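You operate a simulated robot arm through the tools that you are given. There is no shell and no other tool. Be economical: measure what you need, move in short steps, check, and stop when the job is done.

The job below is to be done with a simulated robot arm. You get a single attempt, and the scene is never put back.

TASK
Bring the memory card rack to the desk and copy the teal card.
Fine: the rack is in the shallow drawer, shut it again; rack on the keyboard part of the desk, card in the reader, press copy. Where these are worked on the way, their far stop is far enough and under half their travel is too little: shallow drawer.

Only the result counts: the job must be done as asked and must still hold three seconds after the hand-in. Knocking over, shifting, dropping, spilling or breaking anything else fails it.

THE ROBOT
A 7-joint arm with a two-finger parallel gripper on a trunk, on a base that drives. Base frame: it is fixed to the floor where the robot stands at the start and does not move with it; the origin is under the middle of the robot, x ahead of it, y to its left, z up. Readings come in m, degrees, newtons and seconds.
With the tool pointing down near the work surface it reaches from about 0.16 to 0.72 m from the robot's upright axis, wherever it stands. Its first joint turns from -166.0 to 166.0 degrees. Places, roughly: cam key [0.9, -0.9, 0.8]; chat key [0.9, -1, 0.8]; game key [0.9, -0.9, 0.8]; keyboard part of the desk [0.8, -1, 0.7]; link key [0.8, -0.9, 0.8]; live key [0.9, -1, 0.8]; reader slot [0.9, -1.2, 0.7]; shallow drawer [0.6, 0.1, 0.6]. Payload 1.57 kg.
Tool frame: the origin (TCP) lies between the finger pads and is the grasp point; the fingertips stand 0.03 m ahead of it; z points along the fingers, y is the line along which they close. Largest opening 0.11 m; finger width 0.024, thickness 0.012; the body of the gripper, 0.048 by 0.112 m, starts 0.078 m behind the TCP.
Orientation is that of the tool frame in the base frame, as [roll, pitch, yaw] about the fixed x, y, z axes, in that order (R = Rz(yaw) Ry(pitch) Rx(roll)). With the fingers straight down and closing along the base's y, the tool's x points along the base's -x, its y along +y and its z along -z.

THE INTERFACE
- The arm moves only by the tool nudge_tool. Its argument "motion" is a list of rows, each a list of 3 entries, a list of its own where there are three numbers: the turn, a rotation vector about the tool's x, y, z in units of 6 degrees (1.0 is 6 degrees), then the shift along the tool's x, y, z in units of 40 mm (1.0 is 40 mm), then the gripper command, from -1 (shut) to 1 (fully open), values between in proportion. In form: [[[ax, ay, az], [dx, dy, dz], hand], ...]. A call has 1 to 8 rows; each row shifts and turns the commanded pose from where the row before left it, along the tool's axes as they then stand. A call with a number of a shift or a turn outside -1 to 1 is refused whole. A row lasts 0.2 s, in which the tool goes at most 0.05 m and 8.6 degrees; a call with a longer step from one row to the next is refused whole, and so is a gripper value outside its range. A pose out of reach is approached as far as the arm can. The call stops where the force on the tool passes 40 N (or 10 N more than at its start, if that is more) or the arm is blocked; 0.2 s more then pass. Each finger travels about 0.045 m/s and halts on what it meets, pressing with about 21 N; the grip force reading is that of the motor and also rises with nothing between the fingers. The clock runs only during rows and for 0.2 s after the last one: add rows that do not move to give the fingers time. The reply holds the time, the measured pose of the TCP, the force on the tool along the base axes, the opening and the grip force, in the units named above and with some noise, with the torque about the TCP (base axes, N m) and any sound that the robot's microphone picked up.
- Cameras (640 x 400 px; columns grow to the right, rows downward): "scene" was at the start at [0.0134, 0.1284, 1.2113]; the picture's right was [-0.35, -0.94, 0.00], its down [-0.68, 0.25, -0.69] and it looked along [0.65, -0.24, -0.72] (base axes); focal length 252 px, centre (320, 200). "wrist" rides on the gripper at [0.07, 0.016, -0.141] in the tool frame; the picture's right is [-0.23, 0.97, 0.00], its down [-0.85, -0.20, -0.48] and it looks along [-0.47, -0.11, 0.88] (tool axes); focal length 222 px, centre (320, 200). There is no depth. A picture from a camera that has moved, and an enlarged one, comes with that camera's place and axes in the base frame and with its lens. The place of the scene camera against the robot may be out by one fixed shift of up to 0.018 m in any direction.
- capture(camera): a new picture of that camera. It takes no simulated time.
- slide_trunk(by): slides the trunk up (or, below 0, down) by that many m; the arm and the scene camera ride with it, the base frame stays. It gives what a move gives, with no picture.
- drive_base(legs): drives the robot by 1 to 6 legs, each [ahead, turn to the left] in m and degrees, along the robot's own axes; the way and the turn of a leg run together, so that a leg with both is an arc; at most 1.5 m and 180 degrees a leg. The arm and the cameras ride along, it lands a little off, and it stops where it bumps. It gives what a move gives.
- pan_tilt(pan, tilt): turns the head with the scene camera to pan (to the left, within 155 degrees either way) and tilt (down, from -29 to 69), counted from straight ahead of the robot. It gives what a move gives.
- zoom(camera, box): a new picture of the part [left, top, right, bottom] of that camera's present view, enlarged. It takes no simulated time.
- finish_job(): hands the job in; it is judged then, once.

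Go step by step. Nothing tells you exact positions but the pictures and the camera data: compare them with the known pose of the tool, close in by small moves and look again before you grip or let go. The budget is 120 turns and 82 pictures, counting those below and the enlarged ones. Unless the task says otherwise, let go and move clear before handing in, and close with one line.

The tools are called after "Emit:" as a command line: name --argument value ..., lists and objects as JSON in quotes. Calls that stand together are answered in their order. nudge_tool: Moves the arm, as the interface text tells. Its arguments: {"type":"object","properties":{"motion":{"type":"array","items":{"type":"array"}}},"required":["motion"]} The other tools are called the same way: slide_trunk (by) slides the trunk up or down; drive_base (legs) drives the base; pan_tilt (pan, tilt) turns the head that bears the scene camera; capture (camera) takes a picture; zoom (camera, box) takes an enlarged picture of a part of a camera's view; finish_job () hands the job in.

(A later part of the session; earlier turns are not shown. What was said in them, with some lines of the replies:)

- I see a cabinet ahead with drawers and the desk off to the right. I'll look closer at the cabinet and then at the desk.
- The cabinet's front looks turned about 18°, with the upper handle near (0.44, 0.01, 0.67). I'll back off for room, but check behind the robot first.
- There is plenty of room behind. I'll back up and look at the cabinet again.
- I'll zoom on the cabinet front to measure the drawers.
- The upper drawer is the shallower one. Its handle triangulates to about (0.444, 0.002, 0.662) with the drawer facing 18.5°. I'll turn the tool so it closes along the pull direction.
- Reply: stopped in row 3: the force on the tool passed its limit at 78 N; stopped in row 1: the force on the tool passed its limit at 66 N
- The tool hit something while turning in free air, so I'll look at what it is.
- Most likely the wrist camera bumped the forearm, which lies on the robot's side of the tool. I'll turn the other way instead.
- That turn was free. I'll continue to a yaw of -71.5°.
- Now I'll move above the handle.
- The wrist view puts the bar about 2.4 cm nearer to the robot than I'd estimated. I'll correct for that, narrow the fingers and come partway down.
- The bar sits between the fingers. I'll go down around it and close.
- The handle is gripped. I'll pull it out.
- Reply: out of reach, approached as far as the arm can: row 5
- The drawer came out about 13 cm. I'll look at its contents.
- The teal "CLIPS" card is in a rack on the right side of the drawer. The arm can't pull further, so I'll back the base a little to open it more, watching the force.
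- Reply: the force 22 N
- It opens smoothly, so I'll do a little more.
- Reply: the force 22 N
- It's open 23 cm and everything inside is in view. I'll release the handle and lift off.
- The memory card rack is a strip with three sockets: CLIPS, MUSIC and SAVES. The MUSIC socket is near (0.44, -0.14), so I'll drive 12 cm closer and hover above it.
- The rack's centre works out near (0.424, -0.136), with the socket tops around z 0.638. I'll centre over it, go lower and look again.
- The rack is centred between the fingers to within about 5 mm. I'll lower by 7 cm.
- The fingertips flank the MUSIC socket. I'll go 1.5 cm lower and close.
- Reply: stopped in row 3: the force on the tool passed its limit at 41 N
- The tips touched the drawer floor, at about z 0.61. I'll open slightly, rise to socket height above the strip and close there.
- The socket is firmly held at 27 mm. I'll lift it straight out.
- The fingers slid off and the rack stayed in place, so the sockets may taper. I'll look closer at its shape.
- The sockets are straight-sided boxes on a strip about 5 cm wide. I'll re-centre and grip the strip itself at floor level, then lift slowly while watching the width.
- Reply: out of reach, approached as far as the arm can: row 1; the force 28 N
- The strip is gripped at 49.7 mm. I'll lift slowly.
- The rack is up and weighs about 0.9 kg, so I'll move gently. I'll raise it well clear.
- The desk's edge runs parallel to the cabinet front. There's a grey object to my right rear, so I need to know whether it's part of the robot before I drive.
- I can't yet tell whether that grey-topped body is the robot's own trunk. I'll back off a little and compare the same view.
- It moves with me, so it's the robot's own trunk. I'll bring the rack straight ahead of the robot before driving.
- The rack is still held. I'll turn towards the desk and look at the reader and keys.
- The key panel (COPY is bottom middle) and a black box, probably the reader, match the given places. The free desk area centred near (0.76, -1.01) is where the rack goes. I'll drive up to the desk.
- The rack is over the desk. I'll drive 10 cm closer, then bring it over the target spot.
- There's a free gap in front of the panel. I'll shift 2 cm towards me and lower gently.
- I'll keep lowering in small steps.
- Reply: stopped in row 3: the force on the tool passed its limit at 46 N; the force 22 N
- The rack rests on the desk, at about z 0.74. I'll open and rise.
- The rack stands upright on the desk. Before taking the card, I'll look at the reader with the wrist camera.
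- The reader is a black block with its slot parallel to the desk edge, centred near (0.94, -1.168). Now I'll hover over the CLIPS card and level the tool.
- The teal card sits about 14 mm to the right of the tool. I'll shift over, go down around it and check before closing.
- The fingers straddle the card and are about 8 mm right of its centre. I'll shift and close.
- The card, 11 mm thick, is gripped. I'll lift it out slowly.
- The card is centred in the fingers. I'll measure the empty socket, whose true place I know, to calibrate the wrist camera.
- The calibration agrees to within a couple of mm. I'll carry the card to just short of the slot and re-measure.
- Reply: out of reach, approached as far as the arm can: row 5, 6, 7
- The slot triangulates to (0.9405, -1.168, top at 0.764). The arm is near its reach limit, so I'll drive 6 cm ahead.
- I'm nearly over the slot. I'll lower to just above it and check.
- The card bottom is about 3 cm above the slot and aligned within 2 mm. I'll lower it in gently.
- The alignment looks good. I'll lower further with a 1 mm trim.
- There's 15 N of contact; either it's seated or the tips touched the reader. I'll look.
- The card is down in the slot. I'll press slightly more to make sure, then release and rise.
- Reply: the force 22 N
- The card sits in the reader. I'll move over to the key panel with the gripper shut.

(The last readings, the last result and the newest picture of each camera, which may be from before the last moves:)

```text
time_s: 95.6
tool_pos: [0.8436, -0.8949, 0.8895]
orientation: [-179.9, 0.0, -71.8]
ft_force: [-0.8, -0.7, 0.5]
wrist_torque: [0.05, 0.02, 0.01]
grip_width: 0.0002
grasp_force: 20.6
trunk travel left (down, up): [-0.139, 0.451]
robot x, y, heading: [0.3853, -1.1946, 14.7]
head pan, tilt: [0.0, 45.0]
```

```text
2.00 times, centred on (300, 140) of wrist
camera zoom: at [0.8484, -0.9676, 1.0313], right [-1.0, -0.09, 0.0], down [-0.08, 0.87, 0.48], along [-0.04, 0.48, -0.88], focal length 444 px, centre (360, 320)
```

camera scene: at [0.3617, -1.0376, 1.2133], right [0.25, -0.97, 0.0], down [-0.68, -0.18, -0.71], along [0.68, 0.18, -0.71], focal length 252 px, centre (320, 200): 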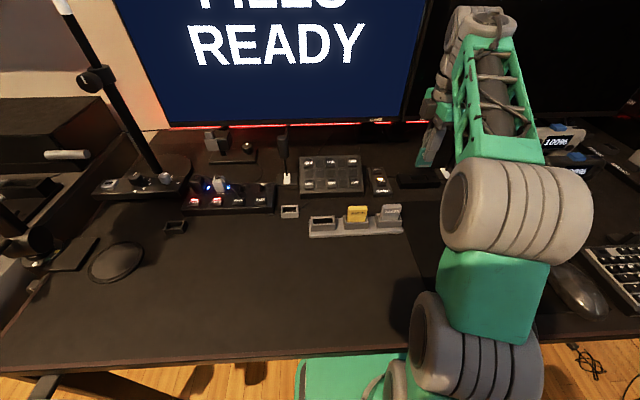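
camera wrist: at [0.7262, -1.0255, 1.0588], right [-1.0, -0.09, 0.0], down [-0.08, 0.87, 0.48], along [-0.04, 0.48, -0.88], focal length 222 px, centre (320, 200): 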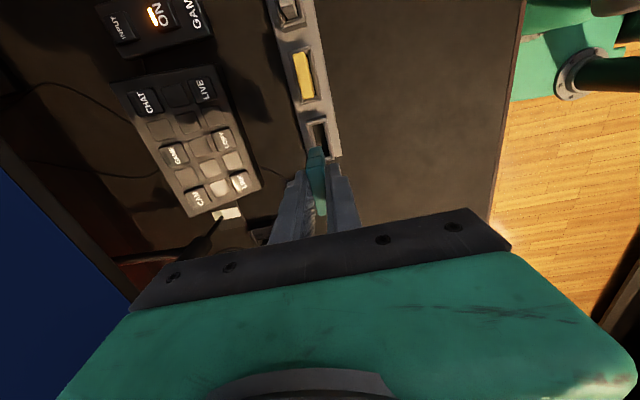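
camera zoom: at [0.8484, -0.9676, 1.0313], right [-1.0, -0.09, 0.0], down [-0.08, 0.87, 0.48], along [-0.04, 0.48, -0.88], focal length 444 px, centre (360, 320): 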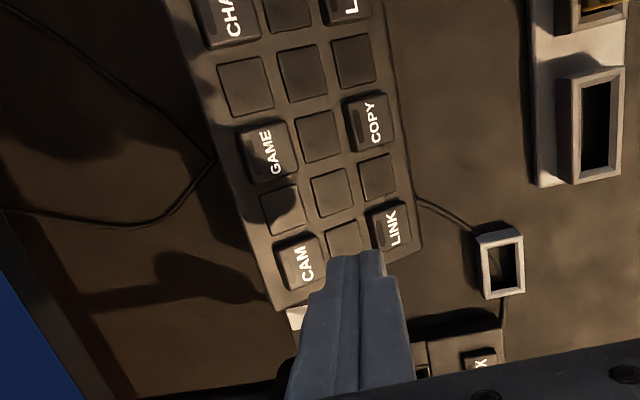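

COPY is at about (0.842, -0.946, 0.775). I'll move above it and check close up.

Emit:
nudge_tool --motion '[[[0, 0, 0], [0.6, 0.2, 0], -1], [[0, 0, 0], [0.6, 0.25, 0.4], -1], [[0, 0, 0], [0, 0, 0.6], -1], [[0, 0, 0], [0, 0, 0.6], -1], [[0, 0, 0], [0, 0, 0], -1]]'

Emit:
zoom --camera "wrist" --box '[220, 80, 420, 240]'

Emit:
zoom --camera "scene" --box '[260, 110, 420, 230]'

```text
time_s: 96.8
tool_pos: [0.8392, -0.9456, 0.8263]
orientation: [-179.8, 0.0, -71.7]
ft_force: [0.1, 0.1, -0.4]
wrist_torque: [-0.01, 0.01, -0.01]
grip_width: 0.0
grasp_force: 20.8
trunk travel left (down, up): [-0.139, 0.451]
robot x, y, heading: [0.3828, -1.1925, 14.7]
head pan, tilt: [0.0, 45.0]
```

```text
2.50 times, centred on (320, 160) of wrist
camera zoom: at [0.8452, -1.0178, 0.9683], right [-1.0, -0.09, 0.0], down [-0.08, 0.87, 0.48], along [-0.04, 0.48, -0.88], focal length 555 px, centre (320, 300)
```

zoom: 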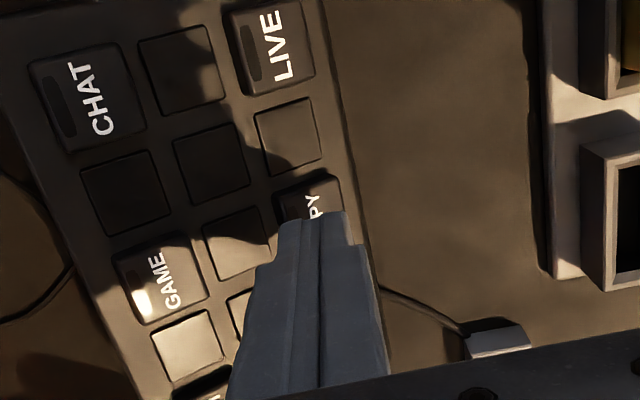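

```text
3.33 times, centred on (340, 170) of scene
camera zoom: at [0.3617, -1.0376, 1.2133], right [0.25, -0.97, 0.0], down [-0.68, -0.18, -0.71], along [0.68, 0.18, -0.71], focal length 840 px, centre (253, 300)
```

zoom: 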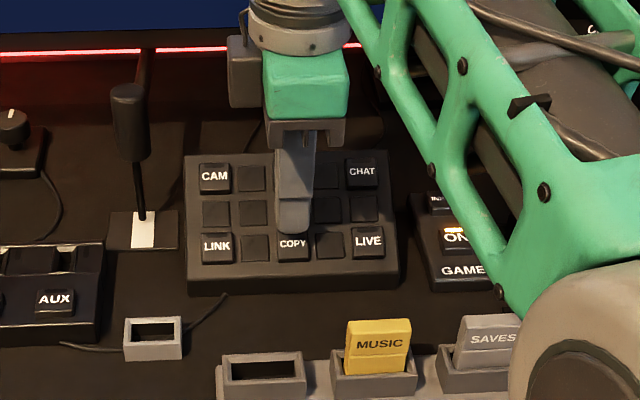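

The tip is directly over COPY. I'll press down in small steps.

Emit:
nudge_tool --motion '[[[0, 0, 0], [0.06, 0.03, 0.3], -1], [[0, 0, 0], [0, 0, 0.15], -1], [[0, 0, 0], [0, 0, 0.08], -1], [[0, 0, 0], [0, 0, 0], -1]]'

```text
time_s: 97.8
tool_pos: [0.8391, -0.9485, 0.8064]
orientation: [-179.9, 0.0, -71.7]
ft_force: [0.7, 0.3, 7.6]
wrist_torque: [0.01, -0.04, -0.03]
grip_width: 0.0
grasp_force: 20.8
trunk travel left (down, up): [-0.139, 0.451]
robot x, y, heading: [0.384, -1.1947, 14.6]
head pan, tilt: [0.0, 45.0]
heard: click
```

I heard a click. I'll rise and look at the result.

Emit:
nudge_tool --motion '[[[0, 0, 0], [0, 0, -0.5], -1], [[0, 0, 0], [0, 0, -0.8], -1], [[0, 0, 0], [0, 0, -1], -1], [[0, 0, 0], [0, 0, -0.5], -1]]'

Emit:
pan_tilt --pan 0 --tilt 25

Emit:
capture --camera "scene"

```text
time_s: 98.8
tool_pos: [0.8388, -0.9473, 0.9185]
orientation: [-179.9, 0.0, -71.8]
ft_force: [0.4, -0.3, 0.2]
wrist_torque: [-0.01, -0.03, 0.04]
grip_width: 0.0002
grasp_force: 21.3
trunk travel left (down, up): [-0.139, 0.451]
robot x, y, heading: [0.3837, -1.1962, 14.6]
head pan, tilt: [0.0, 45.0]
```

```text
time_s: 99.6
tool_pos: [0.8393, -0.9476, 0.9183]
orientation: [-179.9, -0.1, -71.8]
ft_force: [0.4, 0.4, -0.2]
wrist_torque: [-0.01, 0.01, 0.01]
grip_width: 0.0
grasp_force: 21.2
trunk travel left (down, up): [-0.139, 0.451]
robot x, y, heading: [0.3788, -1.1953, 14.6]
head pan, tilt: [0.0, 25.0]
```

```text
11 pictures are left
camera scene: at [0.3721, -1.0348, 1.2438], right [0.25, -0.97, 0.0], down [-0.41, -0.11, -0.91], along [0.88, 0.23, -0.42], focal length 252 px, centre (320, 200)
```

scene: 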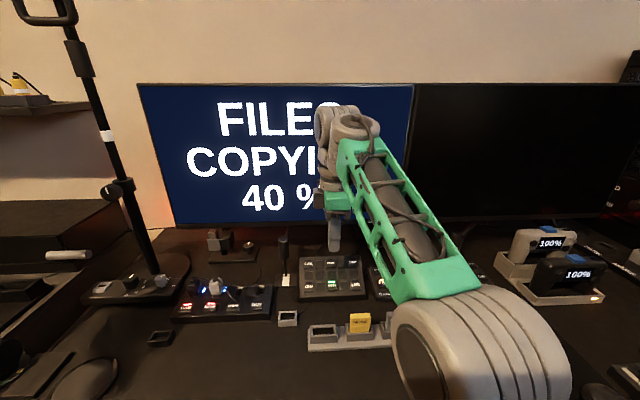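

The screen shows "FILES COPYING 40 %", so the press worked. I'll retrace my route to the cabinet to shut the drawer.

Emit:
drive_base --legs '[[-0.16, 0], [0, -31.6], [-0.38, 0], [0, -65], [-1.08, 0], [0, 97]]'

Emit:
pan_tilt --pan 0 --tilt 45

Emit:
capture --camera "scene"

```text
time_s: 116.6
tool_pos: [0.1469, 0.2073, 0.917]
orientation: [-179.9, 0.0, -70.0]
ft_force: [-0.4, 0.0, 0.5]
wrist_torque: [-0.01, -0.04, 0.02]
grip_width: 0.0
grasp_force: 21.0
trunk travel left (down, up): [-0.139, 0.451]
robot x, y, heading: [-0.3039, -0.0516, 16.2]
head pan, tilt: [0.0, 25.0]
```

```text
time_s: 117.5
tool_pos: [0.1478, 0.2077, 0.9179]
orientation: [-179.9, 0.0, -70.0]
ft_force: [-0.3, -0.7, 0.3]
wrist_torque: [-0.02, -0.02, 0.0]
grip_width: 0.0
grasp_force: 20.5
trunk travel left (down, up): [-0.139, 0.451]
robot x, y, heading: [-0.3013, -0.0531, 16.3]
head pan, tilt: [0.0, 45.0]
```

```text
10 pictures are left
camera scene: at [-0.3264, 0.1043, 1.2134], right [0.28, -0.96, 0.0], down [-0.68, -0.2, -0.71], along [0.68, 0.2, -0.71], focal length 252 px, centre (320, 200)
```

scene: 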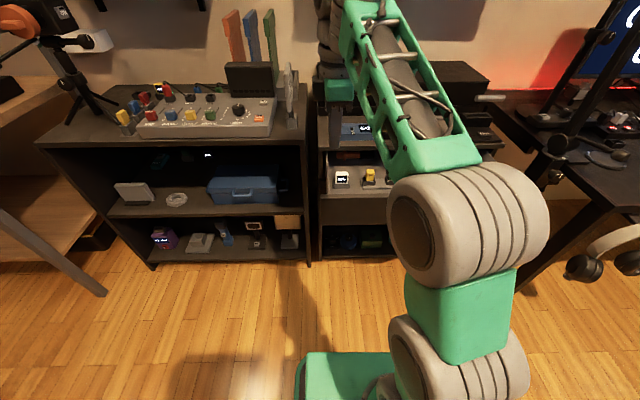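

The drawer is still open, with its handle bar near (0.19, -0.067, 0.663). I'll back up slightly and place the closed fingers in front of the bar.

Emit:
drive_base --legs '[[-0.08, 0]]'

Emit:
nudge_tool --motion '[[[0, 0, 0.27], [0.87, 0, 0], -1], [[0, 0, 0], [0.87, 0, 0], -1], [[0, 0, 0], [0.87, 0, 0], -1], [[0, 0, 0], [0.87, 0, 0], -1], [[0, 0, 0], [0.87, 0, 0], -1], [[0, 0, 0], [0.87, 0, 0], -1], [[0, 0, 0], [0.87, 0, 0], -1], [[0, 0, 0], [0.87, 0, 0], -1]]'

Emit:
capture --camera "wrist"

```text
time_s: 118.5
tool_pos: [0.072, 0.1856, 0.9174]
orientation: [-179.9, 0.0, -70.0]
ft_force: [-0.3, 0.2, 0.8]
wrist_torque: [0.0, 0.03, 0.0]
grip_width: 0.0001
grasp_force: 21.4
trunk travel left (down, up): [-0.139, 0.451]
robot x, y, heading: [-0.3804, -0.0744, 16.2]
head pan, tilt: [0.0, 45.0]
```

```text
time_s: 120.3
tool_pos: [0.1613, -0.0779, 0.917]
orientation: [-179.8, -0.1, -71.8]
ft_force: [-0.1, -0.4, 1.2]
wrist_torque: [-0.01, 0.0, -0.01]
grip_width: 0.0
grasp_force: 21.4
trunk travel left (down, up): [-0.139, 0.451]
robot x, y, heading: [-0.3797, -0.0737, 16.2]
head pan, tilt: [0.0, 45.0]
```

```text
9 pictures are left
camera wrist: at [0.1663, -0.1508, 1.0584], right [-1.0, -0.09, 0.0], down [-0.08, 0.87, 0.48], along [-0.04, 0.48, -0.88], focal length 222 px, centre (320, 200)
```

wrist: 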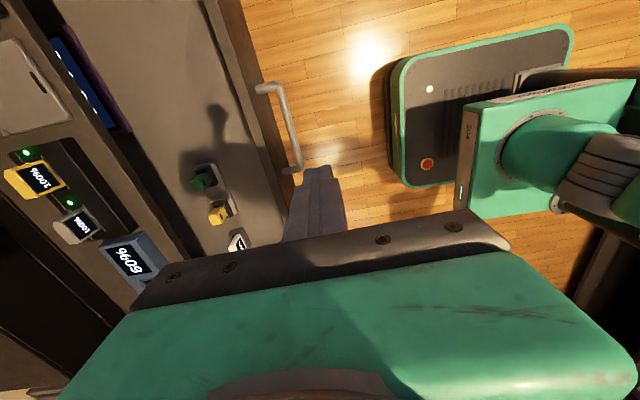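

The bar is about 3–5 cm inward of the fingers. I'll lower in front of it.

Emit:
nudge_tool --motion '[[[0, 0, 0], [0, 0, 1], -1], [[0, 0, 0], [0, 0, 1], -1], [[0, 0, 0], [0, 0, 1], -1], [[0, 0, 0], [0, 0, 1], -1], [[0, 0, 0], [0, 0, 1], -1], [[0, 0, 0], [0, 0, 1], -1], [[0, 0, 0], [0, 0, 0.4], -1]]'

Emit:
capture --camera "wrist"

```text
time_s: 121.9
tool_pos: [0.1606, -0.0796, 0.6618]
orientation: [-179.8, 0.0, -71.8]
ft_force: [0.5, 0.2, 1.4]
wrist_torque: [0.01, -0.03, 0.03]
grip_width: 0.0
grasp_force: 21.1
trunk travel left (down, up): [-0.139, 0.451]
robot x, y, heading: [-0.3773, -0.0749, 16.2]
head pan, tilt: [0.0, 45.0]
```

```text
8 pictures are left
camera wrist: at [0.1653, -0.1521, 0.8037], right [-1.0, -0.09, 0.0], down [-0.08, 0.87, 0.48], along [-0.04, 0.48, -0.88], focal length 222 px, centre (320, 200)
```

wrist: 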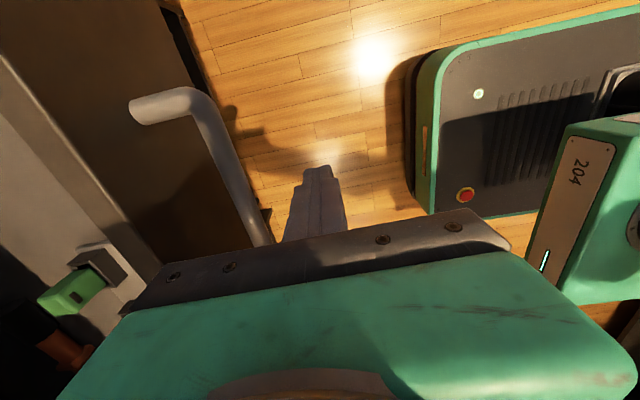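

The fingers are outside the bar, so I'll push inward.

Emit:
nudge_tool --motion '[[[0, 0, 0], [0, -0.5, 0], -1], [[0, 0, 0], [0, -0.5, 0], -1], [[0, 0, 0], [0, -0.5, 0], -1], [[0, 0, 0], [0, -0.6, 0], -1], [[0, 0, 0], [0, -0.6, 0], -1], [[0, 0, 0], [0, -0.6, 0], -1], [[0, 0, 0], [0, -0.4, 0], -1]]'

Emit:
drive_base --legs '[[0.08, 0]]'

Emit:
capture --camera "wrist"

```text
time_s: 123.5
tool_pos: [0.299, -0.0325, 0.6614]
orientation: [-179.8, 0.0, -71.7]
ft_force: [0.4, -0.3, 0.7]
wrist_torque: [-0.01, 0.01, 0.0]
grip_width: 0.0002
grasp_force: 21.2
trunk travel left (down, up): [-0.139, 0.451]
robot x, y, heading: [-0.3793, -0.0729, 16.3]
head pan, tilt: [0.0, 45.0]
```

```text
time_s: 124.6
tool_pos: [0.3761, -0.0109, 0.6622]
orientation: [-179.9, 0.1, -71.8]
ft_force: [0.1, -0.3, 1.0]
wrist_torque: [-0.01, -0.02, 0.01]
grip_width: 0.0
grasp_force: 21.6
trunk travel left (down, up): [-0.139, 0.451]
robot x, y, heading: [-0.3023, -0.0491, 16.0]
head pan, tilt: [0.0, 45.0]
```

```text
7 pictures are left
camera wrist: at [0.3822, -0.0829, 0.8026], right [-1.0, -0.09, 0.0], down [-0.08, 0.87, 0.48], along [-0.04, 0.48, -0.88], focal length 222 px, centre (320, 200)
```

wrist: 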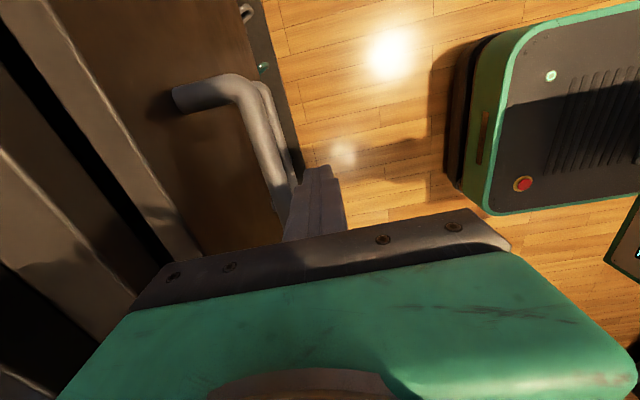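

It's nearly shut. I'll push the last bit slowly until it meets the stop.

Emit:
nudge_tool --motion '[[[0, 0, 0], [0, -0.15, 0], -1], [[0, 0, 0], [0, -0.15, 0], -1], [[0, 0, 0], [0, -0.12, 0], -1], [[0, 0, 0], [0, -0.12, 0], -1], [[0, 0, 0], [0, -0.1, 0], -1], [[0, 0, 0], [0, -0.1, 0], -1]]'

Emit:
capture --camera "wrist"

```text
time_s: 125.8
tool_pos: [0.3963, -0.0026, 0.6621]
orientation: [179.5, 0.1, -72.0]
ft_force: [-21.8, -1.3, 5.4]
wrist_torque: [0.1, -2.07, -0.2]
grip_width: 0.0
grasp_force: 20.8
trunk travel left (down, up): [-0.139, 0.451]
robot x, y, heading: [-0.301, -0.0557, 16.3]
head pan, tilt: [0.0, 45.0]
stopped in row 6: the force on the tool passed its limit at 48 N (the readings are from after the stop); the commanded pose is now the measured one
```

```text
6 pictures are left
camera wrist: at [0.4036, -0.0754, 0.803], right [-1.0, -0.09, 0.01], down [-0.07, 0.88, 0.48], along [-0.05, 0.48, -0.88], focal length 222 px, centre (320, 200)
```

wrist: 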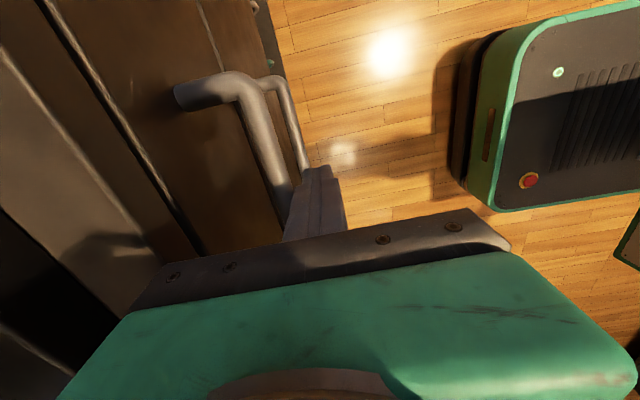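

It hit the stop with the bar at its original place, so the drawer is shut. I'll back off, rise and check.

Emit:
nudge_tool --motion '[[[0, 0, 0], [0, 0.4, 0], -1], [[0, 0, 0], [0, 0.8, 0], -1], [[0, 0, 0], [0, 0.3, -1], -1], [[0, 0, 0], [0, 0, -1], -1], [[0, 0, 0], [0, 0, -1], -1], [[0, 0, 0], [0, 0, -1], -1], [[0, 0, 0], [0, 0, -1], -1]]'

Emit:
capture --camera "scene"

Emit:
pan_tilt --pan -60 --tilt 20

Emit:
capture --camera "scene"

```text
time_s: 127.4
tool_pos: [0.3376, -0.0216, 0.8483]
orientation: [179.5, 0.2, -71.9]
ft_force: [0.2, -0.5, -0.9]
wrist_torque: [-0.01, 0.04, 0.01]
grip_width: 0.0
grasp_force: 20.7
out of reach, approached as far as the arm can: row 7
trunk travel left (down, up): [-0.139, 0.451]
robot x, y, heading: [-0.3005, -0.0529, 16.1]
head pan, tilt: [0.0, 45.0]
```

```text
5 pictures are left
camera scene: at [-0.3268, 0.1041, 1.2133], right [0.28, -0.96, 0.0], down [-0.68, -0.2, -0.71], along [0.68, 0.2, -0.71], focal length 252 px, centre (320, 200)
```

scene: 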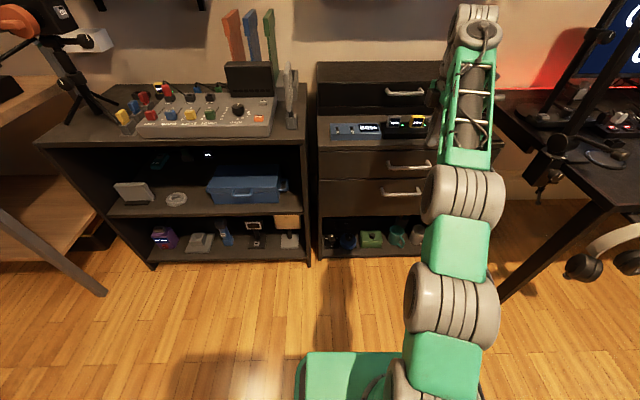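

```text
time_s: 128.7
tool_pos: [0.3387, -0.0205, 0.8474]
orientation: [179.5, 0.1, -71.9]
ft_force: [0.5, -0.3, -0.1]
wrist_torque: [0.04, 0.01, 0.01]
grip_width: 0.0001
grasp_force: 21.3
trunk travel left (down, up): [-0.139, 0.451]
robot x, y, heading: [-0.3026, -0.0508, 16.2]
head pan, tilt: [-60.0, 20.0]
```

```text
4 pictures are left
camera scene: at [-0.3377, 0.017, 1.252], right [-0.69, -0.72, 0.0], down [-0.25, 0.24, -0.94], along [0.68, -0.65, -0.34], focal length 252 px, centre (320, 200)
```

scene: 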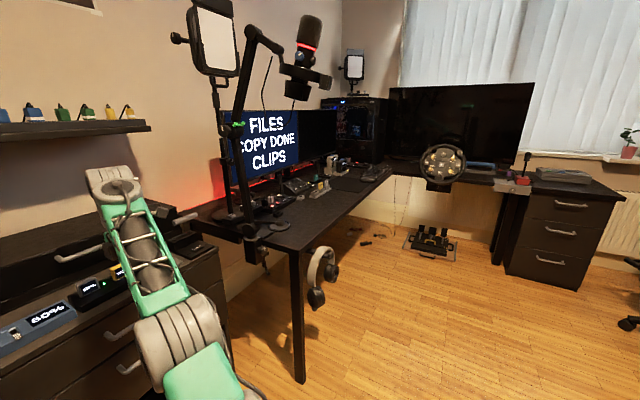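

The screen reads "COPY DONE CLIPS", the drawer is shut, the rack is on the desk and the arm is clear. I'll hand in now.

Emit:
finish_job

```text
The job is handed in.
```

The job is done and handed in: the memory card rack is on the keyboard part of the desk, the teal CLIPS card is in the reader, the screen reads "COPY DONE CLIPS", and the shallow drawer is shut.
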